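You operate a simulated robot arm through the tools that you are given. There is no shell and no other tool. Be economical: measure what you need, move in short steps, check, and stop when the job is done.

The job below is to be done with a simulated robot arm. You get a single attempt, and the scene is never put back.

Task
Open the green pocket flap.

It is judged by the outcome, as a careful person would: the job done as asked, and still so three seconds after it is handed in. It fails if anything else is knocked over, pushed out of place, dropped, spilled or broken.

Robot
A 6-joint arm with a two-finger parallel gripper on a trunk, on a base that drives. Base frame: it is fixed to the floor where the robot stands at the start and does not move with it; the origin is under the middle of the robot, x ahead of it, y to its left, z up. Units: m, degrees, N and s.
With the tool pointing down near the work surface it reaches from about 0.38 to 0.84 m from the robot's upright axis, wherever it stands. Its first joint turns from -115.0 to 115.0 degrees. Places, roughly: green pocket flap [0.7, -0.1, 0.4]. Payload 4.2 kg.
The TCP is the grasp point between the finger pads, 0.023 m short of the fingertips. In the tool frame z runs along the fingers and y along their closing line. The gripper opens to 0.094 m. The fingers are 0.038 m wide and 0.01 m thick; the gripper's body (0.054 by 0.096 m) begins 0.039 m behind the TCP.
Orientation is that of the tool frame in the base frame, as [roll, pitch, yaw] about the fixed x, y, z axes, in that order (R = Rz(yaw) Ry(pitch) Rx(roll)). With the fingers straight down and closing along the base's y, the tool's x points along the base's -x, its y along +y and its z along -z.

Tools
- The arm moves only by the tool move_arm. Its argument "series" is a list of rows, each a list of 2 entries, a list of its own where there are three numbers: the shift along the tool's x, y, z in m, then the turn, a rotation vector about the tool's x, y, z in degrees. In form: [[[x, y, z], [ax, ay, az]], ...]. A call has 1 to 12 rows; each row shifts and turns the commanded pose from where the row before left it, along the tool's axes as they then stand. "claw" is the opening, from 0 (shut) to 1 (fully open), set as the call begins (left out, the last holds). Rows are played at 5 a second. More than 0.05 m and 8.6 degrees between two rows, or a gripper value outside its range, and nothing of the call is played. A pose out of reach is approached as far as the arm can. The call stops where the force on the tool passes 40 N (or 10 N more than at its start, if that is more) or the arm is blocked; 0.2 s more then pass. The fingers move at their own pace (about 0.108 m/s each) and stop on an object; they squeeze with about 23 N. The grip force told is the motor's: it shows also when the fingers shut on nothing. Time passes only in rows, and 0.2 s behind the last, so rows that do not move let the fingers close. The reply holds the time, the measured pose of the TCP, the force on the tool along the base axes, the opening and the grip force, in the units named above and with some noise.
- Cameras (640 x 400 px; columns grow to the right, rows downward): "scene" is now at [0.2273, 0.1569, 0.9788]; the picture's right is [-0.46, -0.89, 0.00], its down [-0.62, 0.32, -0.71] and it looks along [0.63, -0.33, -0.70] (base axes); focal length 284 px, centre (320, 200). "wrist" rides on the gripper at [-0.039, 0, -0.044] in the tool frame; the picture's right is [0.00, -1.00, 0.00], its down [0.97, 0.00, -0.24] and it looks along [0.24, 0.00, 0.97] (tool axes); focal length 218 px, centre (320, 200).
- capture(camera): a new picture of that camera. No time passes.
- move_column(by): slides the trunk up (or, below 0, down) by that many m; the arm and the scene camera ride with it, the base frame stays. It gives what a move gives, with no picture.
- roll_base(legs): drives the robot by 1 to 6 legs, each [ahead, turn to the left] in m and degrees, along the robot's own axes; the way and the turn of a leg run together, so that a leg with both is an arc; at most 1.5 m and 180 degrees a leg. The arm and the cameras ride along, it lands a little off, and it stops where it bumps. It gives what a move gives.
- aim_head(pan, tilt): turns the head with the scene camera to pan (to the left, within 80 degrees either way) and tilt (down, from -29 to 69), counted from straight ahead of the robot. It gives what a move gives.
- measure_at(camera, pixels): for up to 12 pixels [column, row] of the newest picture of that camera ("zoom" is the newest enlarged one), the place [x, y, z] in the base frame of the surface seen there, good to about 0.003 m. No time passes.
- inspect(camera, box): a new picture of the part [left, top, right, bottom] of that camera's present view, enlarged. No time passes.
- job_done(): hands the job in; it is judged then, once.

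Go step by step. Measure first, check grasps and placings, and put right what went wrong. The budget is 80 turns and 52 pictures, counting those below and the enlarged ones. Unless the task says otherwise, let go and move clear before handing in, and close with one line.

The tools are called by a JSON object that holds its "method" and its "body". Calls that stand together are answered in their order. move_arm: Moves the arm, as the interface text tells. Its arguments: {"type":"object","properties":{"series":{"type":"array","items":{"type":"array"}},"claw":{"type":"number"}},"required":["series"]} The other tools are called the same way: move_column (by) slides the trunk up or down; roll_base (legs) drives the base; aim_head (pan, tilt) turns the head that bears the scene camera; capture (camera) takes a picture; measure_at (camera, pixels) gives the place of the surface under pixels of a picture; inspect (camera, box) takes an enlarged picture of a part of a camera's view; job_done () hands the job in.

At the start:

```text
time_s: 0.0
tcp_pos: [0.6009, 0.0488, 0.688]
ee_rot: [-180.0, 0.0, 179.9]
force: [0.4, -0.8, 0.0]
finger_gap: 0.0939
grip_force: 0.0
trunk travel left (down, up): [-0.35, 0.64]
robot x, y, heading: [0.001, 0.0002, 0.1]
head pan, tilt: [-27.2, 44.5]
```

scene: 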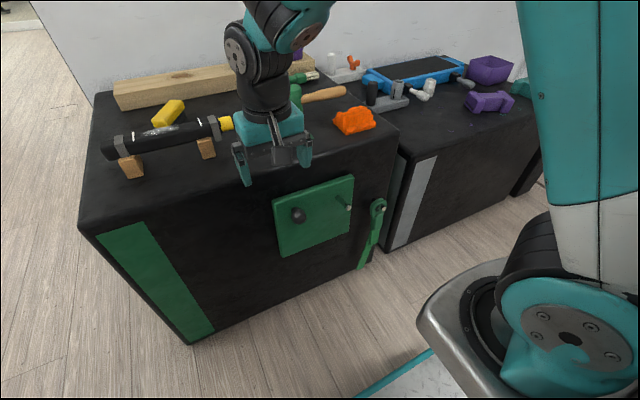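
wrist: 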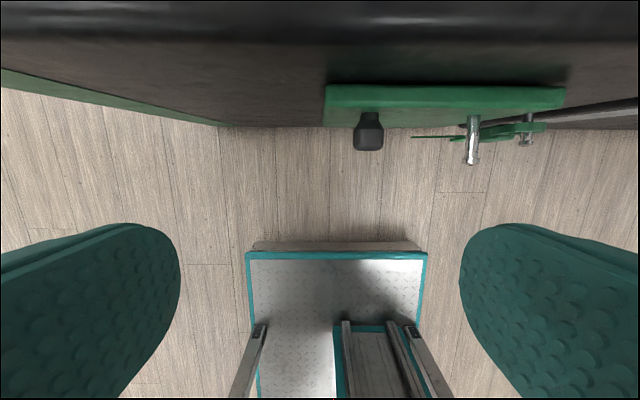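

The scene shows a green panel around (315,215) with a black knob (298,215) and a metal pin (348,205) on the cabinet front. I'll take a closer look and measure.

{"method": "inspect", "body": {"camera": "scene", "box": [240, 150, 420, 280]}}

{"method": "measure_at", "body": {"camera": "scene", "pixels": [[298, 215], [348, 205], [276, 205], [350, 180], [282, 252], [346, 232], [315, 225], [379, 207], [362, 265], [240, 230], [375, 180]]}}

{"method": "inspect", "body": {"camera": "wrist", "box": [300, 60, 640, 200]}}

```text
3.08 times, centred on (330, 215) of scene
```

zoom: 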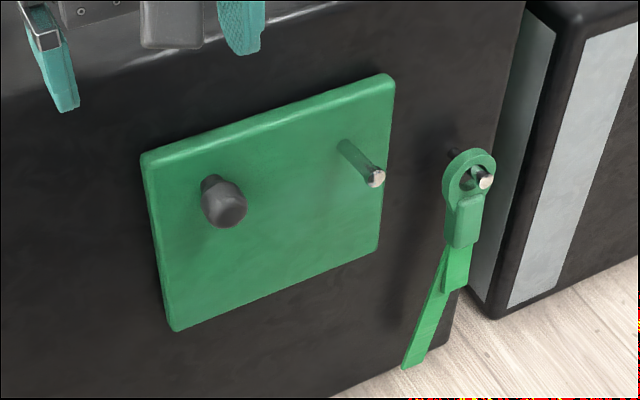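

```text
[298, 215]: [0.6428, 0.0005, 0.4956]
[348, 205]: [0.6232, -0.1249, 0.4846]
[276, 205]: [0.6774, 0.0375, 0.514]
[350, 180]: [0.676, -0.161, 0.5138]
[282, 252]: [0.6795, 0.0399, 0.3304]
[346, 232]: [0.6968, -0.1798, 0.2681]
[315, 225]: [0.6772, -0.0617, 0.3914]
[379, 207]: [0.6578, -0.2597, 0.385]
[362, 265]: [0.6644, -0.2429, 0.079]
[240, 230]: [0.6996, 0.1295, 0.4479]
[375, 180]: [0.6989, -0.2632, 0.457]
```

```text
1.88 times, centred on (470, 130) of wrist
```

zoom: 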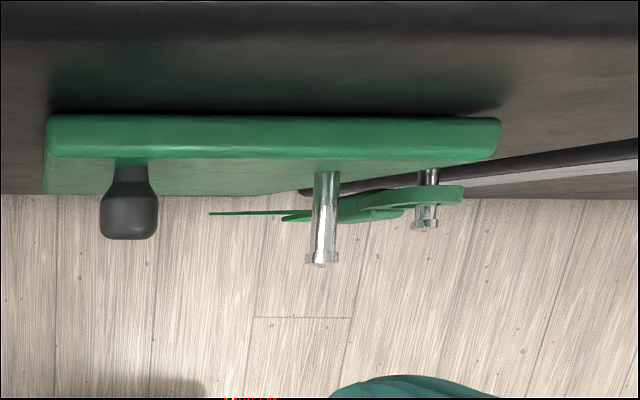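

The panel is about 0.2 × 0.18 m at x≈0.677, with a knob at (0.643, 0.0, 0.496) and a metal pin at (0.623, -0.125, 0.485). A green strap with an eye hangs on a separate peg. I'll back the tool off and turn it to face the cabinet for a better look.

{"method": "move_arm", "body": {"series": [[[0.04, 0, 0], [0, 0, 0]], [[0.04, 0, 0], [0, 0, 0]], [[0.04, 0, 0], [0, 0, 0]], [[0, 0, 0], [0, -8.5, 0]], [[0, 0, 0], [0, -8.5, 0]], [[0, 0, 0], [0, -8.5, 0]], [[0, 0, 0], [0, -8.5, 0]], [[0, 0, 0], [0, -8.5, 0]], [[0, 0, 0], [0, -8.5, 0]], [[0, 0, 0], [0, -8.5, 0]], [[0, 0, 0], [0, -8.5, 0]]], "claw": 0.5}}

```text
time_s: 2.4
tcp_pos: [0.545, 0.1203, 0.7173]
ee_rot: [179.8, 68.1, 179.9]
force: [0.6, -0.4, 0.1]
finger_gap: 0.047
grip_force: 0.1
out of reach, approached as far as the arm can: row 6, 7, 8, 9, 10, 11
trunk travel left (down, up): [-0.35, 0.64]
robot x, y, heading: [0.0024, -0.0004, 0.3]
head pan, tilt: [-27.2, 44.5]
```

The turn mostly worked but reach is short this close. I'll back the base up to gain room and look.

{"method": "roll_base", "body": {"legs": [[-0.25, 0]]}}

{"method": "capture", "body": {"camera": "wrist"}}

{"method": "capture", "body": {"camera": "scene"}}

```text
time_s: 4.2
tcp_pos: [0.2887, 0.1182, 0.7179]
ee_rot: [180.0, 68.0, 179.8]
force: [-0.2, -0.4, -0.8]
finger_gap: 0.0473
grip_force: 0.1
trunk travel left (down, up): [-0.35, 0.64]
robot x, y, heading: [-0.255, -0.0016, -0.4]
head pan, tilt: [-27.2, 44.5]
```

```text
47 pictures are left
```

wrist: 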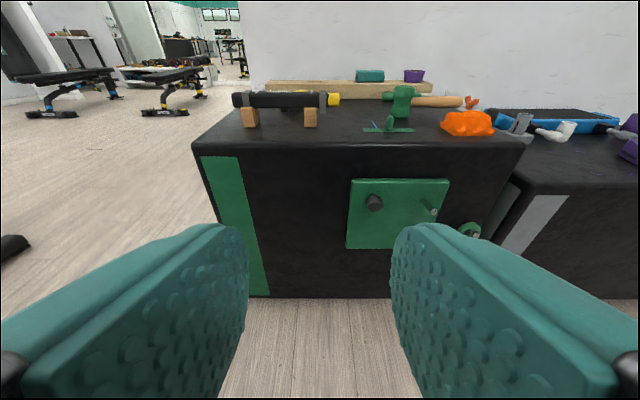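

```text
46 pictures are left
```

scene: 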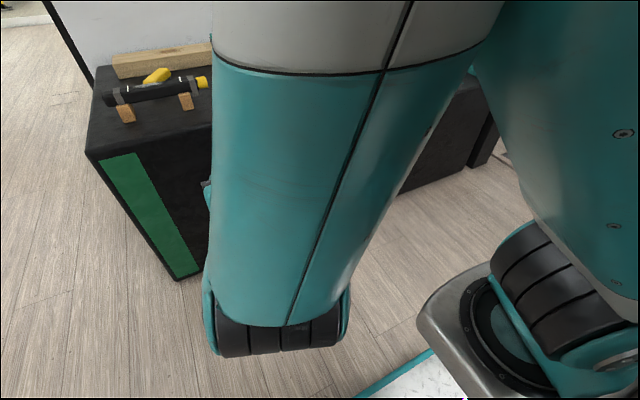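

The wrist camera now faces the cabinet front (panel around (397,213)). I'll lower the trunk and move toward the panel for a closer look.

{"method": "move_column", "body": {"by": -0.2}}

{"method": "move_arm", "body": {"series": [[[0, -0.04, 0], [0, -7, 0]], [[0, -0.04, 0.03], [0, -7, 0]], [[0, -0.04, 0.03], [0, -7, 0]], [[0, -0.04, 0.03], [0, 0, 0]], [[0, -0.03, 0.03], [0, 0, 0]]]}}

{"method": "capture", "body": {"camera": "wrist"}}

```text
time_s: 6.4
tcp_pos: [0.2877, 0.1183, 0.5174]
ee_rot: [180.0, 68.0, 179.8]
force: [-0.2, -0.4, -1.2]
finger_gap: 0.0468
grip_force: 0.1
trunk travel left (down, up): [-0.15, 0.84]
robot x, y, heading: [-0.2587, 0.0011, -0.1]
head pan, tilt: [-27.2, 44.5]
```

```text
time_s: 7.6
tcp_pos: [0.4428, -0.0344, 0.5827]
ee_rot: [-178.0, 88.9, -178.2]
force: [-0.6, -0.6, -0.5]
finger_gap: 0.0472
grip_force: 0.0
out of reach, approached as far as the arm can: row 1, 2, 3
trunk travel left (down, up): [-0.15, 0.84]
robot x, y, heading: [-0.2584, -0.0037, -0.5]
head pan, tilt: [-27.2, 44.5]
```

```text
45 pictures are left
```

wrist: 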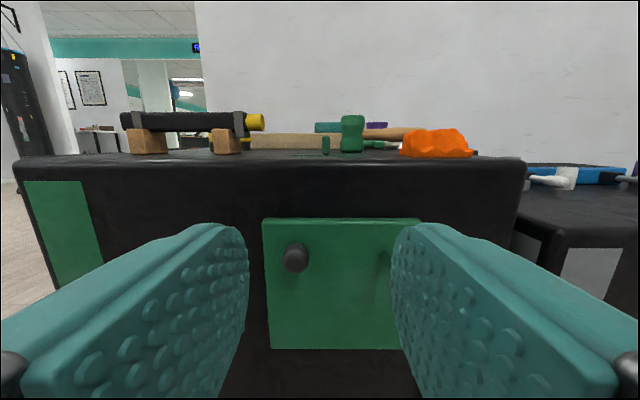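

The panel sits flush with no visible hinge. I'll move right and down to study the strap, pin and right edge.

{"method": "move_column", "body": {"by": -0.14}}

{"method": "move_arm", "body": {"series": [[[0, -0.04, 0], [0, 0, 0]], [[0, -0.04, 0], [0, 0, 0]], [[0, -0.04, 0], [0, 0, 0]], [[0, -0.04, 0], [0, 0, 0]]], "claw": 1}}

{"method": "capture", "body": {"camera": "wrist"}}

{"method": "capture", "body": {"camera": "scene"}}

```text
time_s: 9.3
tcp_pos: [0.4427, -0.0354, 0.4419]
ee_rot: [-179.4, 89.0, -179.6]
force: [-1.0, -0.3, 0.1]
finger_gap: 0.0468
grip_force: 0.2
trunk travel left (down, up): [-0.01, 0.98]
robot x, y, heading: [-0.2567, 0.0006, 0.1]
head pan, tilt: [-27.2, 44.5]
```

```text
time_s: 10.3
tcp_pos: [0.4425, -0.1961, 0.4392]
ee_rot: [-142.6, 87.7, -143.1]
force: [0.7, 2.3, 5.4]
finger_gap: 0.094
grip_force: 0.0
out of reach, approached as far as the arm can: row 2
trunk travel left (down, up): [-0.01, 0.98]
robot x, y, heading: [-0.2571, 0.0005, 0.2]
head pan, tilt: [-27.2, 44.5]
```

```text
44 pictures are left
```

wrist: 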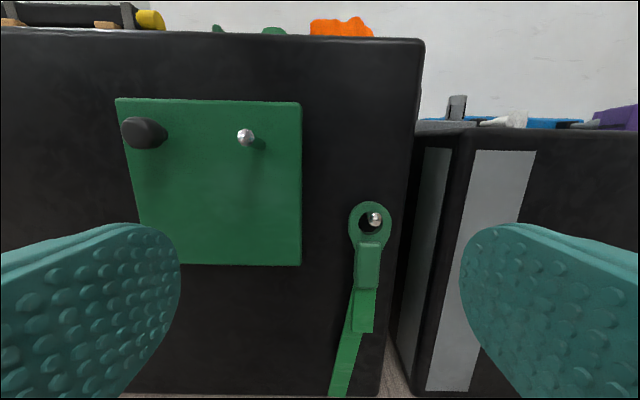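

```text
43 pictures are left
```

scene: 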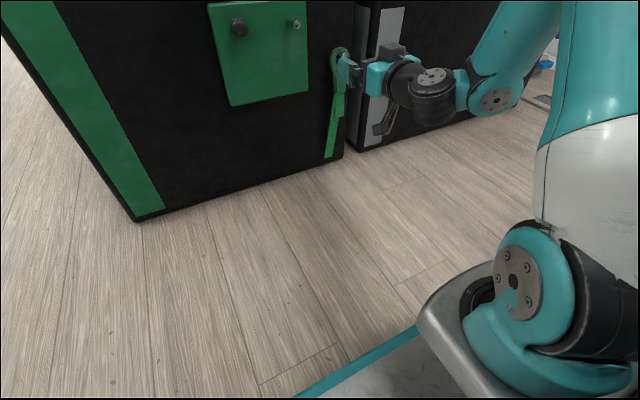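

I'll zoom on the flap and strap and check edges.

{"method": "inspect", "body": {"camera": "wrist", "box": [100, 80, 420, 280]}}

{"method": "measure_at", "body": {"camera": "wrist", "pixels": [[118, 100], [300, 103], [300, 263], [145, 262], [150, 133], [245, 138], [376, 219], [368, 262], [363, 310], [340, 390], [384, 240]]}}

{"method": "inspect", "body": {"camera": "scene", "box": [200, 0, 380, 170]}}

```text
2.00 times, centred on (260, 180) of wrist
```

zoom: 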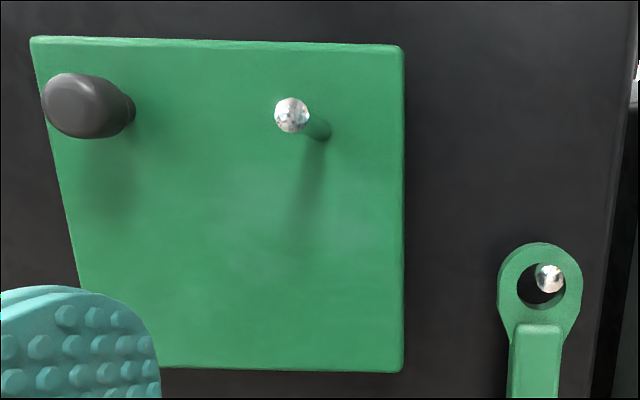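

```text
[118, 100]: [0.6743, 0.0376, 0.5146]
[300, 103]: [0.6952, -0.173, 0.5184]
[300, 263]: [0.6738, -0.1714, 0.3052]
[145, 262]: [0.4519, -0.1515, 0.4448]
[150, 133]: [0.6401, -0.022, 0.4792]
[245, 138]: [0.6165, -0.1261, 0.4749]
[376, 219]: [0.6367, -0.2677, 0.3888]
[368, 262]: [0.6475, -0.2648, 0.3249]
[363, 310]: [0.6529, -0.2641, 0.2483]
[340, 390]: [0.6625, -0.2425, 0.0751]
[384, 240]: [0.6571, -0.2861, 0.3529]
```

```text
2.35 times, centred on (290, 85) of scene
```

zoom: 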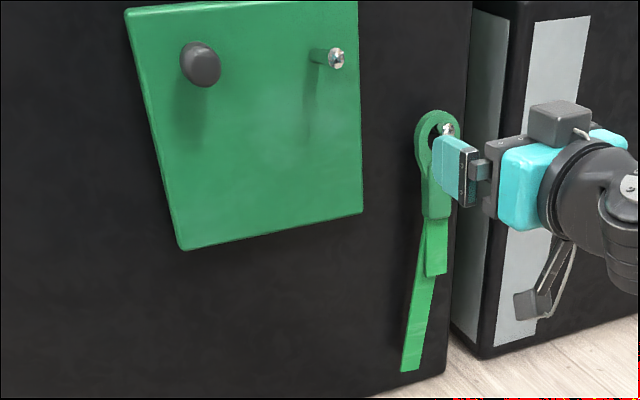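

The panel spans y 0.038…-0.172 and z 0.305…0.515, with the knob centred near (0.645, -0.003, 0.483). I'll line up in front of the knob.

{"method": "move_arm", "body": {"series": [[[-0.011, 0.04, 0], [0, 0, 0]], [[-0.011, 0.04, 0], [0, 0, 0]], [[-0.011, 0.04, 0], [0, 0, 0]], [[-0.011, 0.04, 0], [0, 0, 0]], [[0, 0.033, 0], [0, 0, 0]], [[0, 0, 0.04], [0, 0, 0]], [[0, 0, 0.03], [0, 0, 0]], [[0, 0, 0], [0, 0, 0]]]}}

{"method": "capture", "body": {"camera": "wrist"}}

{"method": "capture", "body": {"camera": "scene"}}

```text
time_s: 12.1
tcp_pos: [0.5116, -0.0001, 0.4847]
ee_rot: [-178.1, 89.0, -178.3]
force: [0.3, 0.4, 0.1]
finger_gap: 0.0941
grip_force: 0.0
trunk travel left (down, up): [-0.01, 0.98]
robot x, y, heading: [-0.2595, 0.0028, -0.1]
head pan, tilt: [-27.2, 44.5]
```

```text
40 pictures are left
```

wrist: 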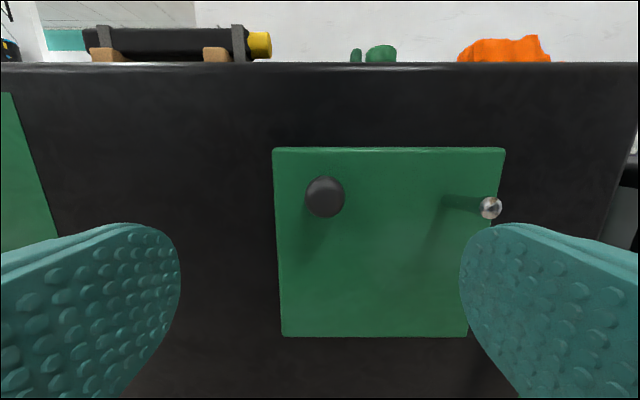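

```text
39 pictures are left
```

scene: 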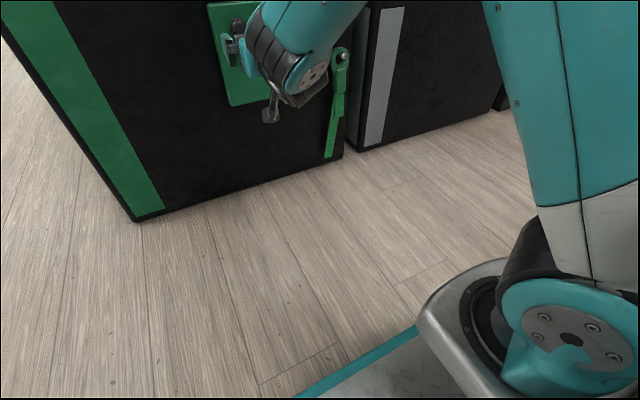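

{"method": "measure_at", "body": {"camera": "wrist", "pixels": [[325, 196], [309, 196], [341, 196], [325, 181], [325, 212], [490, 208], [298, 190]]}}

```text
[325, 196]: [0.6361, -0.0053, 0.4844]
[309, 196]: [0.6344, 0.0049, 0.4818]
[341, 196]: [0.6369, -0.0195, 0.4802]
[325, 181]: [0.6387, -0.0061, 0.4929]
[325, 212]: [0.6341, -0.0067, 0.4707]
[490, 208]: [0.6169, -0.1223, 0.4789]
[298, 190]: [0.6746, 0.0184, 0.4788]
```

The knob face centre is at (0.636, -0.006, 0.482). I'll advance to x≈0.646 and close.

{"method": "move_arm", "body": {"series": [[[0.002, -0.006, 0.04], [0, 0, 0]], [[0, 0, 0.04], [0, 0, 0]], [[0, 0, 0.03], [0, 0, 0]], [[0, 0, 0.024], [0, 0, 0]], [[0, 0, 0], [0, 0, 0]]]}}

{"method": "move_arm", "body": {"series": [[[0, 0, 0], [0, 0, 0]], [[0, 0, 0], [0, 0, 0]], [[0, 0, 0], [0, 0, 0]]], "claw": 0}}

{"method": "capture", "body": {"camera": "wrist"}}

```text
time_s: 13.3
tcp_pos: [0.6446, -0.0092, 0.4798]
ee_rot: [-179.0, 89.0, -179.3]
force: [0.0, 0.1, -0.1]
finger_gap: 0.0939
grip_force: 0.1
trunk travel left (down, up): [-0.01, 0.98]
robot x, y, heading: [-0.2582, -0.0021, 0.1]
head pan, tilt: [-27.2, 44.5]
```

```text
time_s: 14.1
tcp_pos: [0.6448, -0.0048, 0.4811]
ee_rot: [174.5, 89.0, 174.9]
force: [3.2, 27.2, -1.7]
finger_gap: 0.0339
grip_force: 45.3
trunk travel left (down, up): [-0.01, 0.98]
robot x, y, heading: [-0.2565, -0.001, -0.2]
head pan, tilt: [-27.2, 44.5]
```

```text
38 pictures are left
```

wrist: 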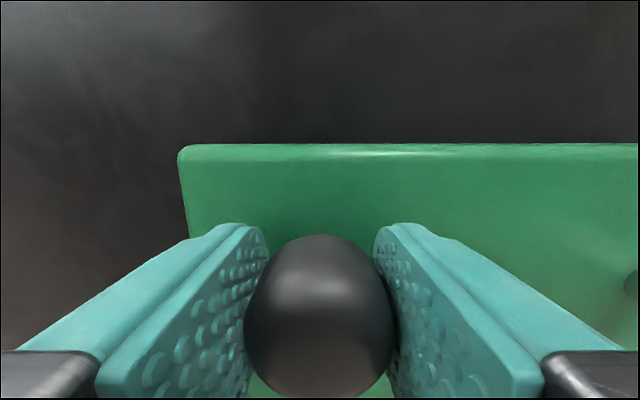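

The knob is held (gap 0.034), with a 27 N side load. I'll relax that in +y, then pull back gently.

{"method": "move_arm", "body": {"series": [[[0, 0.004, 0], [0, 0, 0]], [[0, 0, -0.005], [0, 0, 0]], [[0, 0, -0.005], [0, 0, 0]], [[0, 0, -0.005], [0, 0, 0]], [[0, 0, 0], [0, 0, 0]]]}}

{"method": "capture", "body": {"camera": "wrist"}}

```text
time_s: 15.3
tcp_pos: [0.6341, -0.005, 0.4786]
ee_rot: [-178.0, 88.5, -178.5]
force: [13.2, 12.7, -19.4]
finger_gap: 0.0335
grip_force: 45.4
trunk travel left (down, up): [-0.01, 0.98]
robot x, y, heading: [-0.2584, -0.0001, -0.2]
head pan, tilt: [-27.2, 44.5]
```

```text
37 pictures are left
```

wrist: 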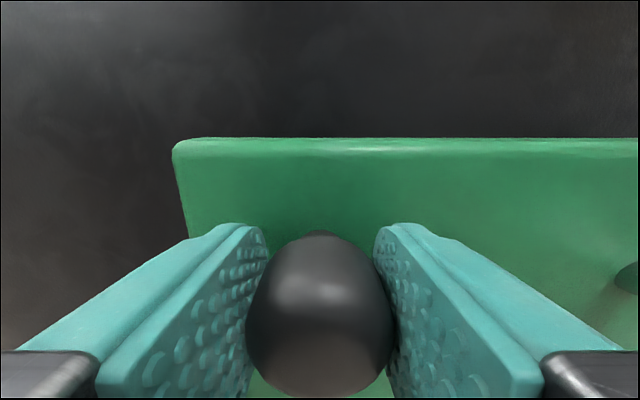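

Something moved, with a downward pull of 19 N. I'll measure the flap surface to see which way it's tilting.

{"method": "measure_at", "body": {"camera": "wrist", "pixels": [[200, 160], [320, 165], [450, 165], [600, 165], [600, 240], [560, 310], [205, 205], [300, 395], [375, 150], [100, 180]]}}

```text
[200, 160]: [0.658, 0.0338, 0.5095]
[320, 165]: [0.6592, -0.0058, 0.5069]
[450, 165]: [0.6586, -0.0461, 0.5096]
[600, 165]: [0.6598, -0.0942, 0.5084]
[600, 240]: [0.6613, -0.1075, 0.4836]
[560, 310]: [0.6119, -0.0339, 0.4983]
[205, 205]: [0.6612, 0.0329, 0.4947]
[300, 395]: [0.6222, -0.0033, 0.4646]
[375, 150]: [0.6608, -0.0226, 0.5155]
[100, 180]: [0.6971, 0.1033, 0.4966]
```

The flap's top edge has come out ~18 mm uniformly across y, so it hinges at the bottom. I'll follow the arc down and outward in small steps.

{"method": "move_arm", "body": {"series": [[[0.0055, 0, -0.0105], [0, -2, 0]], [[0.0055, 0, -0.0105], [0, -2, 0]], [[0.0057, 0, -0.011], [0, -2, 0]], [[0.0057, 0, -0.011], [0, -2, 0]], [[0, 0, 0], [0, 0, 0]]]}}

{"method": "capture", "body": {"camera": "wrist"}}

```text
time_s: 16.5
tcp_pos: [0.5891, -0.004, 0.4589]
ee_rot: [0.3, 82.8, -0.1]
force: [12.5, 7.8, -4.3]
finger_gap: 0.0341
grip_force: 45.4
trunk travel left (down, up): [-0.01, 0.98]
robot x, y, heading: [-0.2602, -0.0031, -0.3]
head pan, tilt: [-27.2, 44.5]
```

```text
36 pictures are left
```

wrist: 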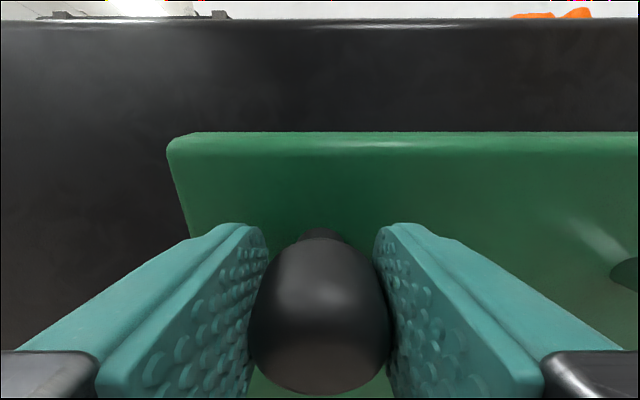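

The flap follows at about 20°, with a steady 12 N pull back, so it is probably sprung. I'll continue to about 45°.

{"method": "move_arm", "body": {"series": [[[0.0082, 0, -0.0135], [0, -3, 0]], [[0.0082, 0, -0.0135], [0, -3, 0]], [[0.0092, 0, -0.0127], [0, -4, 0]], [[0.0092, 0, -0.0127], [0, -4, 0]], [[0.0092, 0, -0.0127], [0, -4, 0]], [[0, 0, 0], [0, 0, 0]]]}}

{"method": "capture", "body": {"camera": "wrist"}}

{"method": "capture", "body": {"camera": "scene"}}

```text
time_s: 17.2
tcp_pos: [0.5607, -0.0052, 0.4349]
ee_rot: [-1.7, 75.0, -2.1]
force: [-11.2, 0.3, 7.1]
finger_gap: 0.0336
grip_force: 45.0
out of reach, approached as far as the arm can: row 3
trunk travel left (down, up): [-0.01, 0.98]
robot x, y, heading: [-0.2558, -0.0022, 0.2]
head pan, tilt: [-27.2, 44.5]
stopped in row 3: the force on the tool passed its limit (the readings are from after the stop); the commanded pose is now the measured one
```

```text
35 pictures are left
```

wrist: 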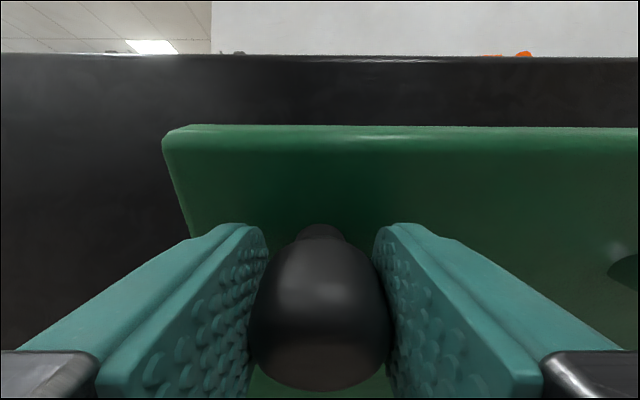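

```text
34 pictures are left
```

scene: 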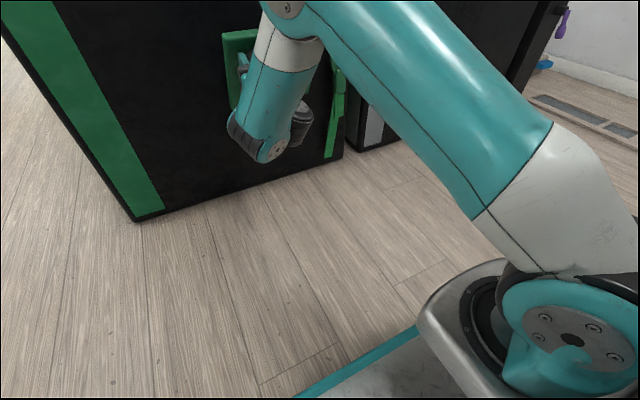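

The flap is at ~31° and the arm ran out of upward tilt. I'll continue the arc while letting the tool level out, since the pinch along the hinge direction lets the knob pivot.

{"method": "move_arm", "body": {"series": [[[0.01, 0, -0.011], [0, 3, 0]], [[0.01, 0, -0.011], [0, 3, 0]], [[0.01, 0, -0.011], [0, 3, 0]], [[0, 0, 0], [0, 0, 0]]]}}

{"method": "capture", "body": {"camera": "wrist"}}

```text
time_s: 18.2
tcp_pos: [0.5357, -0.0029, 0.3992]
ee_rot: [-2.6, 84.1, -3.1]
force: [1.5, -4.1, 7.9]
finger_gap: 0.0337
grip_force: 45.3
trunk travel left (down, up): [-0.01, 0.98]
robot x, y, heading: [-0.258, -0.0009, -0.2]
head pan, tilt: [-27.2, 44.5]
```

```text
33 pictures are left
```

wrist: 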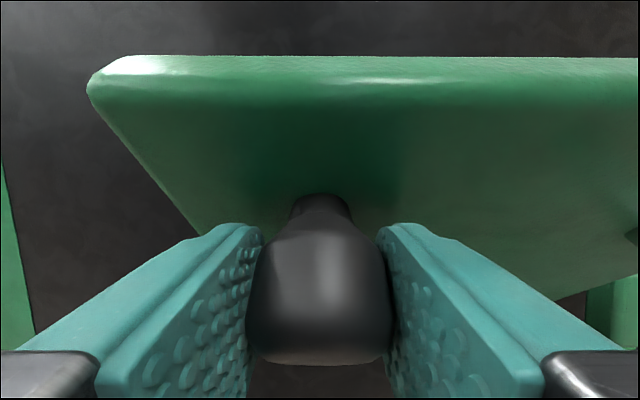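

At ~45° the pivoting works with modest force. Continuing to ~60°.

{"method": "move_arm", "body": {"series": [[[0.01, 0, -0.007], [0, 0, 0]], [[0.01, 0, -0.006], [0, 0, 0]], [[0.01, 0, -0.006], [0, 0, 0]], [[0.011, 0, -0.005], [0, 0, 0]], [[0, 0, 0], [0, 0, 0]]]}}

{"method": "capture", "body": {"camera": "wrist"}}

{"method": "capture", "body": {"camera": "scene"}}

```text
time_s: 19.0
tcp_pos: [0.524, -0.0038, 0.3755]
ee_rot: [-5.0, 84.0, -5.3]
force: [-14.2, -0.4, 8.0]
finger_gap: 0.0335
grip_force: 45.1
out of reach, approached as far as the arm can: row 3
trunk travel left (down, up): [-0.01, 0.98]
robot x, y, heading: [-0.256, 0.0049, -0.2]
head pan, tilt: [-27.2, 44.5]
stopped in row 3: the force on the tool passed its limit (the readings are from after the stop); the commanded pose is now the measured one
```

```text
32 pictures are left
```

wrist: 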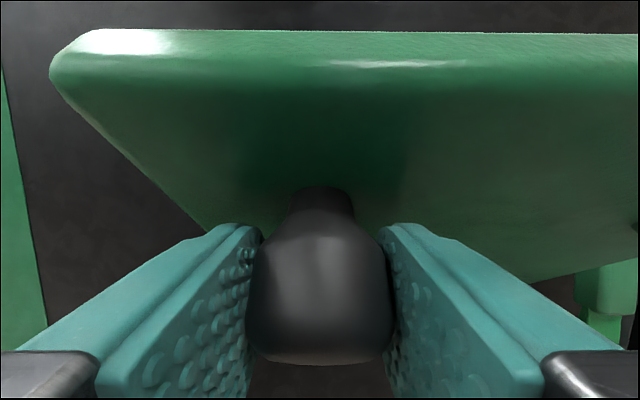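

```text
31 pictures are left
```

scene: 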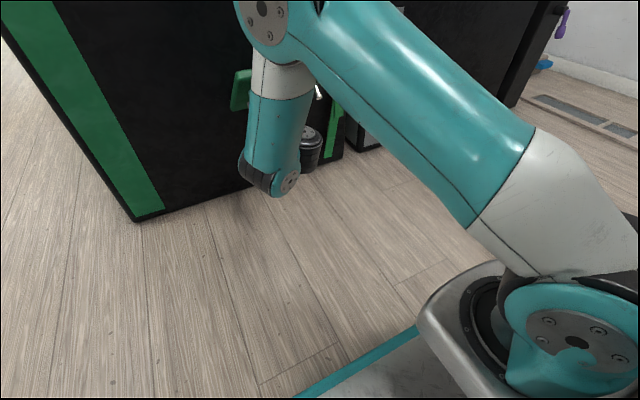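

The arm reached its low limit at ~53°. I'll release the knob here and see whether the flap stays by itself.

{"method": "move_arm", "body": {"series": [[[0, 0, 0], [0, 0, 0]], [[0, 0, 0], [0, 0, 0]], [[0, 0, 0], [0, 0, 0]]], "claw": 0.7}}

{"method": "capture", "body": {"camera": "wrist"}}

```text
time_s: 19.8
tcp_pos: [0.5239, -0.0033, 0.3749]
ee_rot: [-4.9, 84.1, -5.3]
force: [-0.1, 0.7, 0.0]
finger_gap: 0.0659
grip_force: 0.0
trunk travel left (down, up): [-0.01, 0.98]
robot x, y, heading: [-0.2555, 0.0017, -0.4]
head pan, tilt: [-27.2, 44.5]
```

```text
30 pictures are left
```

wrist: 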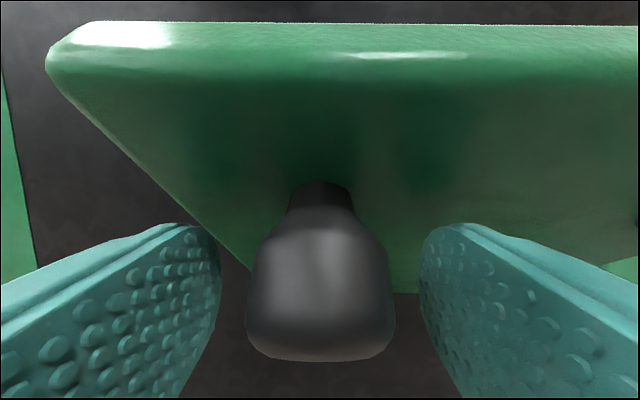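

After release the flap is about where it was, with no force on the tool. I'll wait a second and compare.

{"method": "move_arm", "body": {"series": [[[0, 0, 0], [0, 0, 0]], [[0, 0, 0], [0, 0, 0]], [[0, 0, 0], [0, 0, 0]], [[0, 0, 0], [0, 0, 0]], [[0, 0, 0], [0, 0, 0]], [[0, 0, 0], [0, 0, 0]], [[0, 0, 0], [0, 0, 0]], [[0, 0, 0], [0, 0, 0]]]}}

{"method": "capture", "body": {"camera": "wrist"}}

```text
time_s: 21.6
tcp_pos: [0.5247, -0.0031, 0.376]
ee_rot: [-4.9, 84.2, -5.4]
force: [-0.3, -0.1, 0.1]
finger_gap: 0.0659
grip_force: 0.0
trunk travel left (down, up): [-0.01, 0.98]
robot x, y, heading: [-0.2545, 0.0023, -0.2]
head pan, tilt: [-27.2, 44.5]
```

```text
29 pictures are left
```

wrist: 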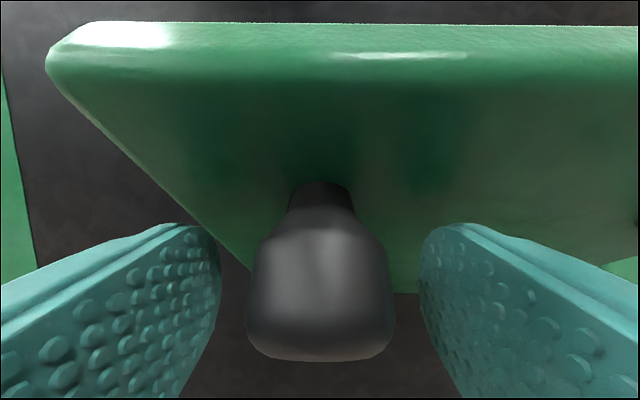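

The flap holds by friction. I'll back away from the knob and raise up so I can push the flap further open from above.

{"method": "move_arm", "body": {"series": [[[-0.003, 0, -0.03], [0, 0, 0]], [[-0.003, 0, -0.03], [0, 0, 0]], [[-0.004, 0, -0.03], [0, 0, 0]], [[-0.004, 0, -0.02], [0, 0, 0]]], "claw": 1}}

{"method": "move_column", "body": {"by": 0.3}}

{"method": "capture", "body": {"camera": "scene"}}

{"method": "capture", "body": {"camera": "wrist"}}

```text
time_s: 22.6
tcp_pos: [0.4865, 0.008, 0.4275]
ee_rot: [-5.3, 84.4, -5.7]
force: [-0.8, -0.5, -0.3]
finger_gap: 0.0943
grip_force: 0.0
out of reach, approached as far as the arm can: row 1, 2, 3, 4
trunk travel left (down, up): [-0.01, 0.98]
robot x, y, heading: [-0.257, 0.0002, -0.2]
head pan, tilt: [-27.2, 44.5]
```

```text
time_s: 25.6
tcp_pos: [0.486, 0.0068, 0.7277]
ee_rot: [-5.1, 84.4, -5.4]
force: [-0.1, -0.2, 0.1]
finger_gap: 0.094
grip_force: 0.1
trunk travel left (down, up): [-0.31, 0.68]
robot x, y, heading: [-0.2558, -0.0017, -0.2]
head pan, tilt: [-27.2, 44.5]
```

```text
28 pictures are left
```

scene: 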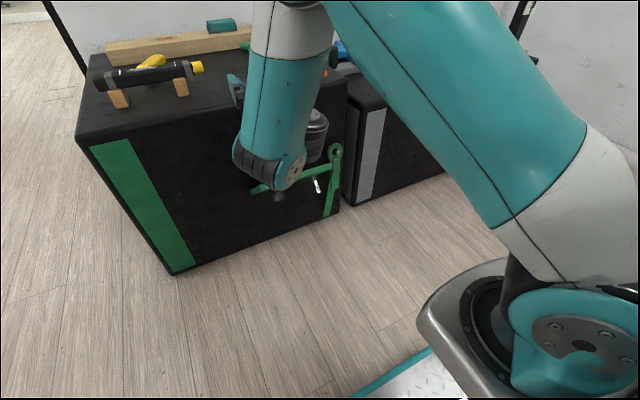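

```text
27 pictures are left
```

wrist: 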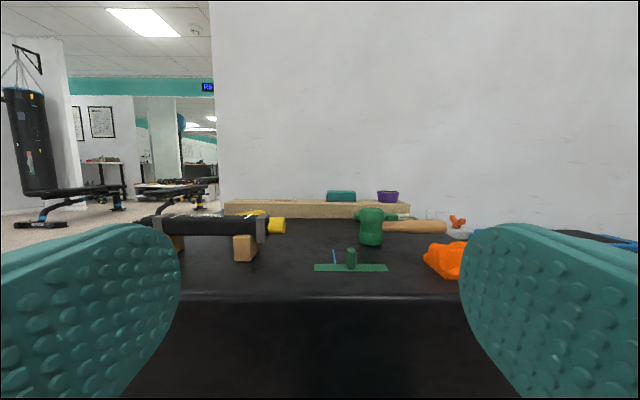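

The scene view suggests the flap (260,188) is still open, with the pin near (316,185) pointing downward. I'll turn the tool down to look from above.

{"method": "move_arm", "body": {"series": [[[0, 0, 0], [0, 8, 0]], [[0, 0, 0], [0, 8, 0]], [[0, 0, 0], [0, 8, 0]], [[0, 0, 0], [0, 8, 0]], [[0, 0, 0], [0, 8, 0]], [[0, 0, 0], [0, 8, 0]], [[0, 0, 0], [0, 8, 0]], [[0, 0, 0], [0, 8, 0]], [[0, 0, 0], [0, 8, 0]], [[0, 0, 0], [0, 8, 0]]], "claw": 0}}

{"method": "capture", "body": {"camera": "wrist"}}

{"method": "capture", "body": {"camera": "scene"}}

```text
time_s: 27.8
tcp_pos: [0.4859, 0.0079, 0.7269]
ee_rot: [-179.6, 15.6, 179.7]
force: [0.5, -0.3, -0.4]
finger_gap: 0.0
grip_force: 23.2
trunk travel left (down, up): [-0.31, 0.68]
robot x, y, heading: [-0.2555, 0.0023, -0.4]
head pan, tilt: [-27.2, 44.5]
```

```text
26 pictures are left
```

wrist: 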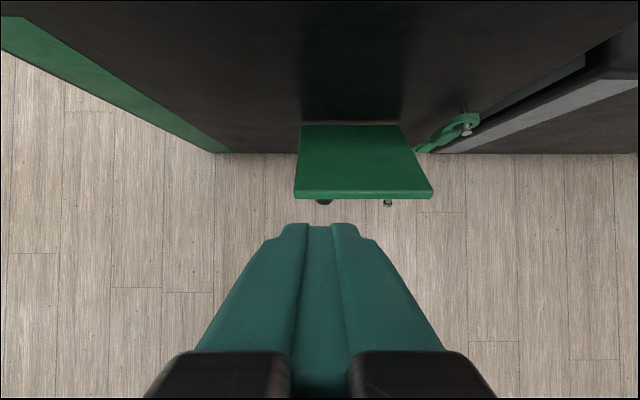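

```text
25 pictures are left
```

scene: 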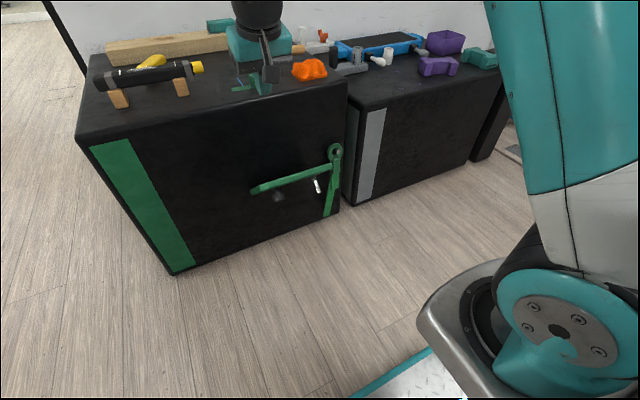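

The flap is out like a shelf now. I'll measure its angle.

{"method": "measure_at", "body": {"camera": "wrist", "pixels": [[350, 132], [350, 160], [350, 185], [320, 170], [390, 170], [322, 202], [388, 203], [350, 115]]}}

{"method": "measure_at", "body": {"camera": "scene", "pixels": [[318, 186], [278, 197], [257, 189], [328, 170], [332, 215]]}}

{"method": "inspect", "body": {"camera": "scene", "box": [230, 130, 370, 230]}}

```text
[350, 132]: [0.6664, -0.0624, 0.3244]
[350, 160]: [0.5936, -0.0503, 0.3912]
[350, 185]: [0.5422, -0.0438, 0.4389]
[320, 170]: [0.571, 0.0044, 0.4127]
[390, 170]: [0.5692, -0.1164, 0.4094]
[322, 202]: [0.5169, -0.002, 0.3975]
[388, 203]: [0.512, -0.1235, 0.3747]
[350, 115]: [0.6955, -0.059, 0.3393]
```

```text
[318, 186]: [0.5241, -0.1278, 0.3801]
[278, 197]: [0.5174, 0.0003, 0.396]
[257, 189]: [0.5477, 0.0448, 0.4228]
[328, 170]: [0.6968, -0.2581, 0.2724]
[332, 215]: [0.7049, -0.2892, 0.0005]
```

```text
4.00 times, centred on (300, 180) of scene
```

zoom: 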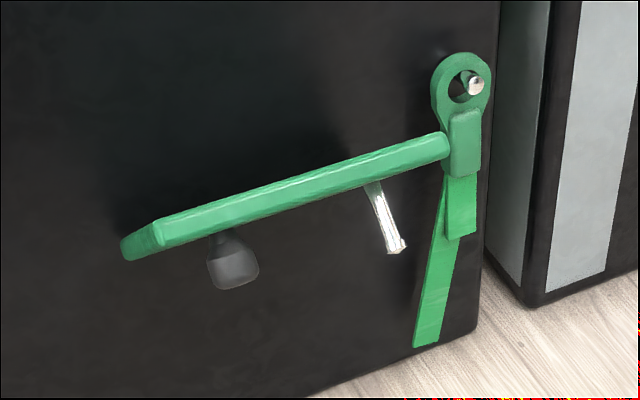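

The flap is at about 47° from vertical, so it needs to go further. I'll position closed fingers above its inner face at x≈0.545, y≈-0.065.

{"method": "move_arm", "body": {"series": [[[0, 0, 0], [0, 8, 0]], [[0, 0, 0], [0, 7.6, 0]], [[-0.03, -0.035, 0], [0, 0, 0]], [[-0.03, -0.035, 0], [0, 0, 0]], [[0, 0, 0.04], [0, 0, 0]], [[0, 0, 0.04], [0, 0, 0]], [[0, 0, 0.04], [0, 0, 0]], [[0, 0, 0.04], [0, 0, 0]], [[0, 0, 0.03], [0, 0, 0]], [[0, 0, 0], [0, 0, 0]]]}}

{"method": "capture", "body": {"camera": "wrist"}}

```text
time_s: 30.0
tcp_pos: [0.5459, -0.064, 0.5397]
ee_rot: [-179.6, 0.0, 179.6]
force: [-0.5, -0.3, 0.3]
finger_gap: 0.0
grip_force: 23.2
trunk travel left (down, up): [-0.31, 0.68]
robot x, y, heading: [-0.2608, 0.0023, -0.3]
head pan, tilt: [-27.2, 44.5]
```

```text
23 pictures are left
```

wrist: 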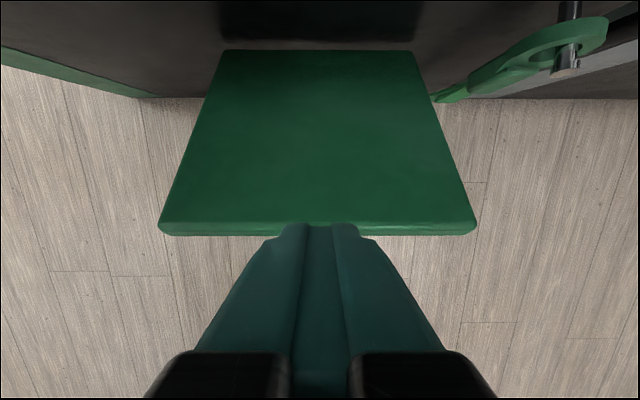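

{"method": "measure_at", "body": {"camera": "wrist", "pixels": [[280, 65], [280, 140], [280, 205], [290, 226], [320, 15], [190, 15]]}}

```text
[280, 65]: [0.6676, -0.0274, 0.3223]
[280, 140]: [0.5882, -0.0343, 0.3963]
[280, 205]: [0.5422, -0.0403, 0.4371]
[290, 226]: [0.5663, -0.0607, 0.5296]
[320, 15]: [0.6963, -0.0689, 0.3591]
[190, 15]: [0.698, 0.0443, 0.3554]
```

The flap hasn't crept (same 47°), so friction holds it. I'll shift 2 cm inward and press down.

{"method": "move_arm", "body": {"series": [[[-0.02, 0, 0.03], [0, 0, 0]], [[0, 0, 0.03], [0, 0, 0]], [[0, 0, 0.02], [0, 0, 0]], [[0, 0, 0.015], [0, 0, 0]], [[0, 0, 0.015], [0, 0, 0]], [[0, 0, 0.015], [0, 0, 0]], [[0, 0, 0.015], [0, 0, 0]], [[0, 0, 0.015], [0, 0, 0]], [[0, 0, 0.01], [0, 0, 0]]]}}

{"method": "capture", "body": {"camera": "wrist"}}

{"method": "capture", "body": {"camera": "scene"}}

```text
time_s: 31.7
tcp_pos: [0.5705, -0.0648, 0.4048]
ee_rot: [-179.6, 0.7, 179.6]
force: [0.6, 0.5, 11.7]
finger_gap: 0.0
grip_force: 22.9
trunk travel left (down, up): [-0.31, 0.68]
robot x, y, heading: [-0.2597, 0.0009, -0.0]
head pan, tilt: [-27.2, 44.5]
stopped in row 8: the force on the tool passed its limit (the readings are from after the stop); the commanded pose is now the measured one
```

```text
22 pictures are left
```

wrist: 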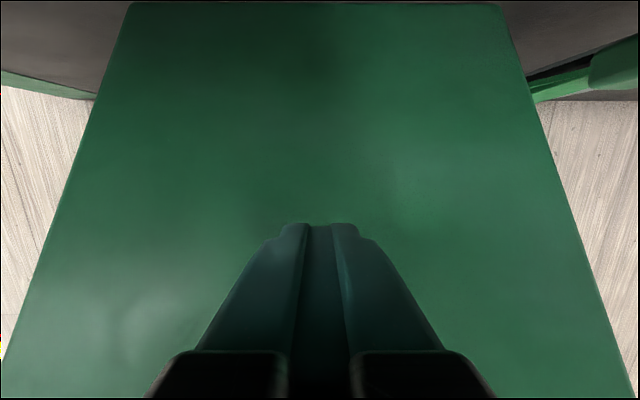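

```text
21 pictures are left
```

scene: 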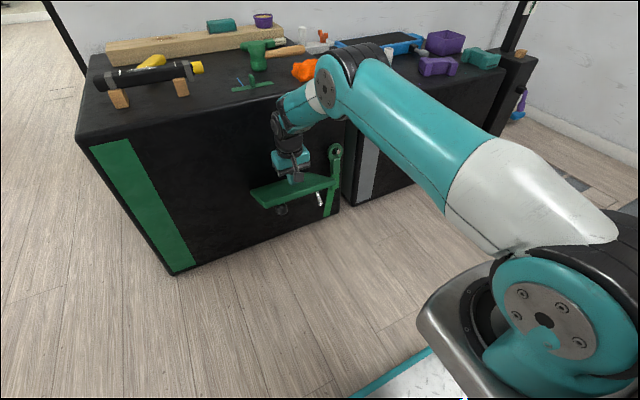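

{"method": "measure_at", "body": {"camera": "wrist", "pixels": [[320, 15], [320, 120], [200, 200], [130, 330], [500, 300]]}}

{"method": "measure_at", "body": {"camera": "scene", "pixels": [[320, 200], [281, 211], [262, 190], [320, 183]]}}

```text
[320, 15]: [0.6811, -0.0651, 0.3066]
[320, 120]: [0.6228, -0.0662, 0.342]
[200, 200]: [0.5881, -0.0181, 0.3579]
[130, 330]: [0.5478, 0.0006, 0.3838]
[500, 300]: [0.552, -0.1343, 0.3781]
```

```text
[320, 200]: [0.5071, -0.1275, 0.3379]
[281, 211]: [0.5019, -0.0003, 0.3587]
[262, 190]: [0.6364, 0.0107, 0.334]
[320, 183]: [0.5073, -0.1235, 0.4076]
```

The flap is now ~60° open and the 40 N limit tripped. I'll press nearer the edge, where there's more leverage, to see if it's at its stop.

{"method": "move_arm", "body": {"series": [[[0, 0, -0.03], [0, 0, 0]], [[0.025, 0, 0], [0, 0, 0]], [[0, 0, 0.01], [0, 0, 0]], [[0, 0, 0.01], [0, 0, 0]], [[0, 0, 0.008], [0, 0, 0]], [[0, 0, 0.008], [0, 0, 0]], [[0, 0, 0.008], [0, 0, 0]], [[0, 0, 0.008], [0, 0, 0]], [[0, 0, 0.008], [0, 0, 0]], [[0, 0, 0.008], [0, 0, 0]], [[0, 0, 0.008], [0, 0, 0]]]}}

{"method": "capture", "body": {"camera": "wrist"}}

```text
time_s: 32.9
tcp_pos: [0.5525, -0.0632, 0.4162]
ee_rot: [-179.5, 1.8, 179.5]
force: [1.1, 0.6, 18.5]
finger_gap: 0.0
grip_force: 23.6
trunk travel left (down, up): [-0.31, 0.68]
robot x, y, heading: [-0.2542, 0.0013, -0.1]
head pan, tilt: [-27.2, 44.5]
stopped in row 6: the force on the tool passed its limit (the readings are from after the stop); the commanded pose is now the measured one
```

```text
20 pictures are left
```

wrist: 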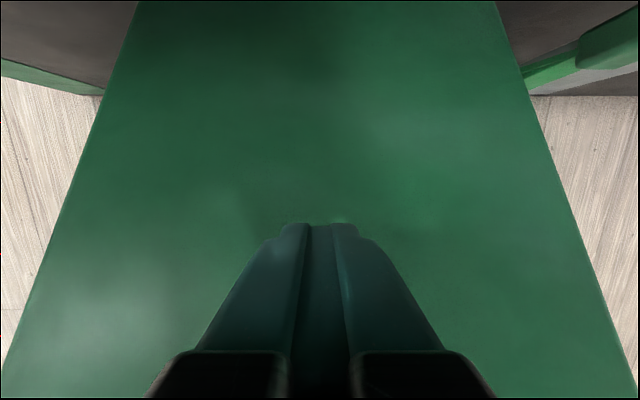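

{"method": "measure_at", "body": {"camera": "wrist", "pixels": [[320, 15], [320, 120], [200, 200], [130, 330], [500, 300]]}}

{"method": "move_arm", "body": {"series": [[[0, 0, -0.04], [0, 0, 0]], [[0, 0, -0.05], [0, 0, 0]], [[0, 0, -0.05], [0, 0, 0]], [[0, 0, 0], [0, 0, 0]], [[0, 0, 0], [0, 0, 0]], [[0, 0, 0], [0, 0, 0]]]}}

{"method": "capture", "body": {"camera": "wrist"}}

```text
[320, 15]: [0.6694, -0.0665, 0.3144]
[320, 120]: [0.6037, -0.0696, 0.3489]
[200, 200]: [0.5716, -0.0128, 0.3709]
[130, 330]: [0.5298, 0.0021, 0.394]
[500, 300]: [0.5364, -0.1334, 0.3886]
```

```text
time_s: 34.3
tcp_pos: [0.5476, -0.0605, 0.5533]
ee_rot: [-179.5, 1.5, 179.5]
force: [-0.1, 0.5, 0.1]
finger_gap: 0.0
grip_force: 22.9
trunk travel left (down, up): [-0.31, 0.68]
robot x, y, heading: [-0.2543, 0.0011, -0.5]
head pan, tilt: [-27.2, 44.5]
```

```text
19 pictures are left
```

wrist: 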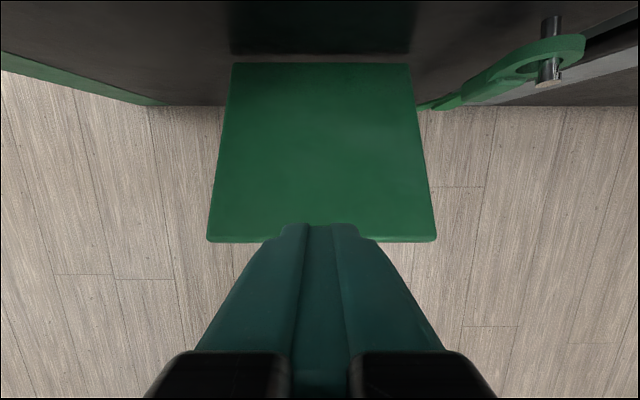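

{"method": "measure_at", "body": {"camera": "wrist", "pixels": [[260, 75], [260, 140], [250, 225], [420, 225], [320, 30]]}}

{"method": "move_arm", "body": {"series": [[[0, 0, 0], [0, 0, 0]], [[0, 0, 0], [0, 0, 0]], [[0, 0, 0], [0, 0, 0]], [[0, 0, 0], [0, 0, 0]], [[0, 0, 0], [0, 0, 0]], [[0, 0, 0], [0, 0, 0]], [[0, 0, 0], [0, 0, 0]], [[0, 0, 0], [0, 0, 0]], [[0, 0, 0], [0, 0, 0]], [[0, 0, 0], [0, 0, 0]], [[0, 0, 0], [0, 0, 0]], [[0, 0, 0], [0, 0, 0]]]}}

{"method": "capture", "body": {"camera": "wrist"}}

```text
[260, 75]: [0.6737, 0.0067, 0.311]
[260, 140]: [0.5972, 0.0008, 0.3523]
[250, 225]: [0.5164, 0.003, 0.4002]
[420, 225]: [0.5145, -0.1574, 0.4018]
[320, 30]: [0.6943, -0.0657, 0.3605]
```

```text
time_s: 36.9
tcp_pos: [0.5459, -0.0597, 0.5535]
ee_rot: [-179.6, 1.5, 179.6]
force: [-0.7, 0.0, 0.3]
finger_gap: 0.0
grip_force: 22.8
trunk travel left (down, up): [-0.31, 0.68]
robot x, y, heading: [-0.2564, 0.0022, -0.2]
head pan, tilt: [-27.2, 44.5]
```

```text
18 pictures are left
```

wrist: 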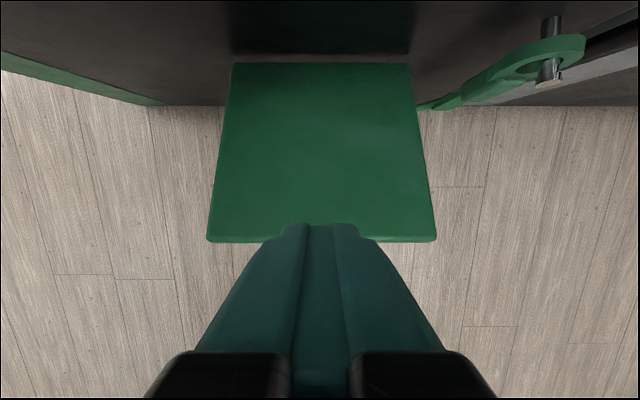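

The flap is stable at 60° open. I'll do one slow press near the outer edge to confirm it's at its stop.

{"method": "move_arm", "body": {"series": [[[0.01, 0, 0.04], [0, 0, 0]], [[0, 0, 0.04], [0, 0, 0]], [[0, 0, 0.03], [0, 0, 0]], [[0, 0, 0.01], [0, 0, 0]], [[0, 0, 0.004], [0, 0, 0]], [[0, 0, 0.004], [0, 0, 0]], [[0, 0, 0.004], [0, 0, 0]], [[0, 0, 0.004], [0, 0, 0]], [[0, 0, 0.004], [0, 0, 0]], [[0, 0, 0.004], [0, 0, 0]], [[0, 0, 0.004], [0, 0, 0]], [[0, 0, 0.004], [0, 0, 0]]]}}

{"method": "move_arm", "body": {"series": [[[0, 0, 0.004], [0, 0, 0]], [[0, 0, 0.004], [0, 0, 0]], [[0, 0, 0.004], [0, 0, 0]], [[0, 0, 0.004], [0, 0, 0]]]}}

{"method": "move_arm", "body": {"series": [[[0, 0, -0.04], [0, 0, 0]], [[0, 0, -0.05], [0, 0, 0]], [[0, 0, -0.05], [0, 0, 0]], [[0.03, 0, -0.04], [0, 0, 0]], [[0.04, 0, 0], [0, 0, 0]], [[0.04, 0, 0], [0, 0, 0]], [[0, 0, 0], [0, 0, 0]]]}}

{"method": "capture", "body": {"camera": "wrist"}}

{"method": "capture", "body": {"camera": "scene"}}

```text
time_s: 39.0
tcp_pos: [0.5461, -0.0644, 0.4197]
ee_rot: [-179.5, 2.3, 179.4]
force: [0.4, -0.4, 12.9]
finger_gap: 0.0001
grip_force: 23.6
trunk travel left (down, up): [-0.31, 0.68]
robot x, y, heading: [-0.2611, 0.0036, -0.5]
head pan, tilt: [-27.2, 44.5]
stopped in row 10: the force on the tool passed its limit (the readings are from after the stop); the commanded pose is now the measured one
```

```text
time_s: 39.5
tcp_pos: [0.5499, -0.0643, 0.416]
ee_rot: [-179.7, 3.0, 179.5]
force: [1.0, 0.0, 10.0]
finger_gap: 0.0001
grip_force: 23.6
trunk travel left (down, up): [-0.31, 0.68]
robot x, y, heading: [-0.2596, 0.0036, -0.5]
head pan, tilt: [-27.2, 44.5]
stopped in row 2: the force on the tool passed its limit (the readings are from after the stop); the commanded pose is now the measured one
```

```text
time_s: 41.1
tcp_pos: [0.429, -0.0621, 0.5896]
ee_rot: [-179.6, 2.7, 179.6]
force: [-0.4, 0.0, -0.4]
finger_gap: 0.0
grip_force: 23.1
trunk travel left (down, up): [-0.31, 0.68]
robot x, y, heading: [-0.2599, 0.0038, -0.4]
head pan, tilt: [-27.2, 44.5]
```

```text
17 pictures are left
```

wrist: 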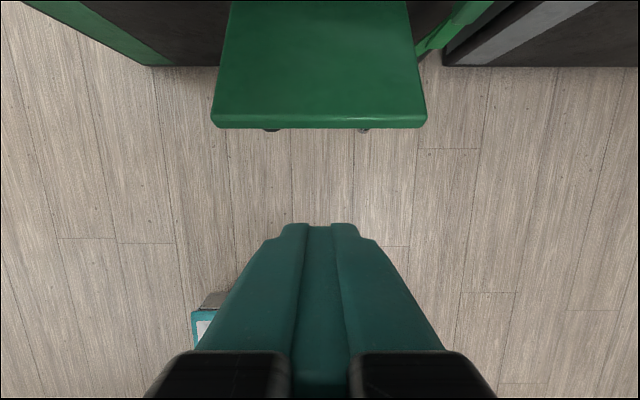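

```text
16 pictures are left
```

scene: 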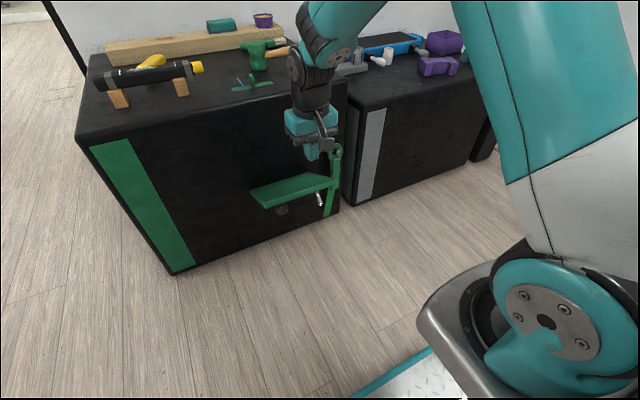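

The tool slid without moving the flap further, so it's at its stop. A last measurement before handing in.

{"method": "measure_at", "body": {"camera": "scene", "pixels": [[262, 190], [275, 186], [270, 198], [300, 190], [281, 211], [320, 200]]}}

{"method": "measure_at", "body": {"camera": "wrist", "pixels": [[320, 5], [320, 60], [320, 105], [230, 105]]}}

```text
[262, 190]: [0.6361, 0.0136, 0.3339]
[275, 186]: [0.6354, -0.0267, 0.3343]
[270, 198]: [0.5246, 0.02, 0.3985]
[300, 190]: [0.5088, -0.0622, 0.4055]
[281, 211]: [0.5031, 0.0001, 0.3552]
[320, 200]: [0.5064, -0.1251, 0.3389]
```

```text
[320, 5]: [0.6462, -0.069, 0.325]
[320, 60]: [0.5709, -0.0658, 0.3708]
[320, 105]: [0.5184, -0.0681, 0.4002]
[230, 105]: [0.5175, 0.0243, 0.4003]
```

The flap stays at about 60°, against its stop, with the tool clear and nothing else disturbed. Handing in.

{"method": "job_done", "body": {}}

```text
The job is handed in.
```

The green pocket flap is open at about 60°, where two more presses moved it no further. It held there without support, the arm is clear of it, and I saw nothing else disturbed in the last pictures.
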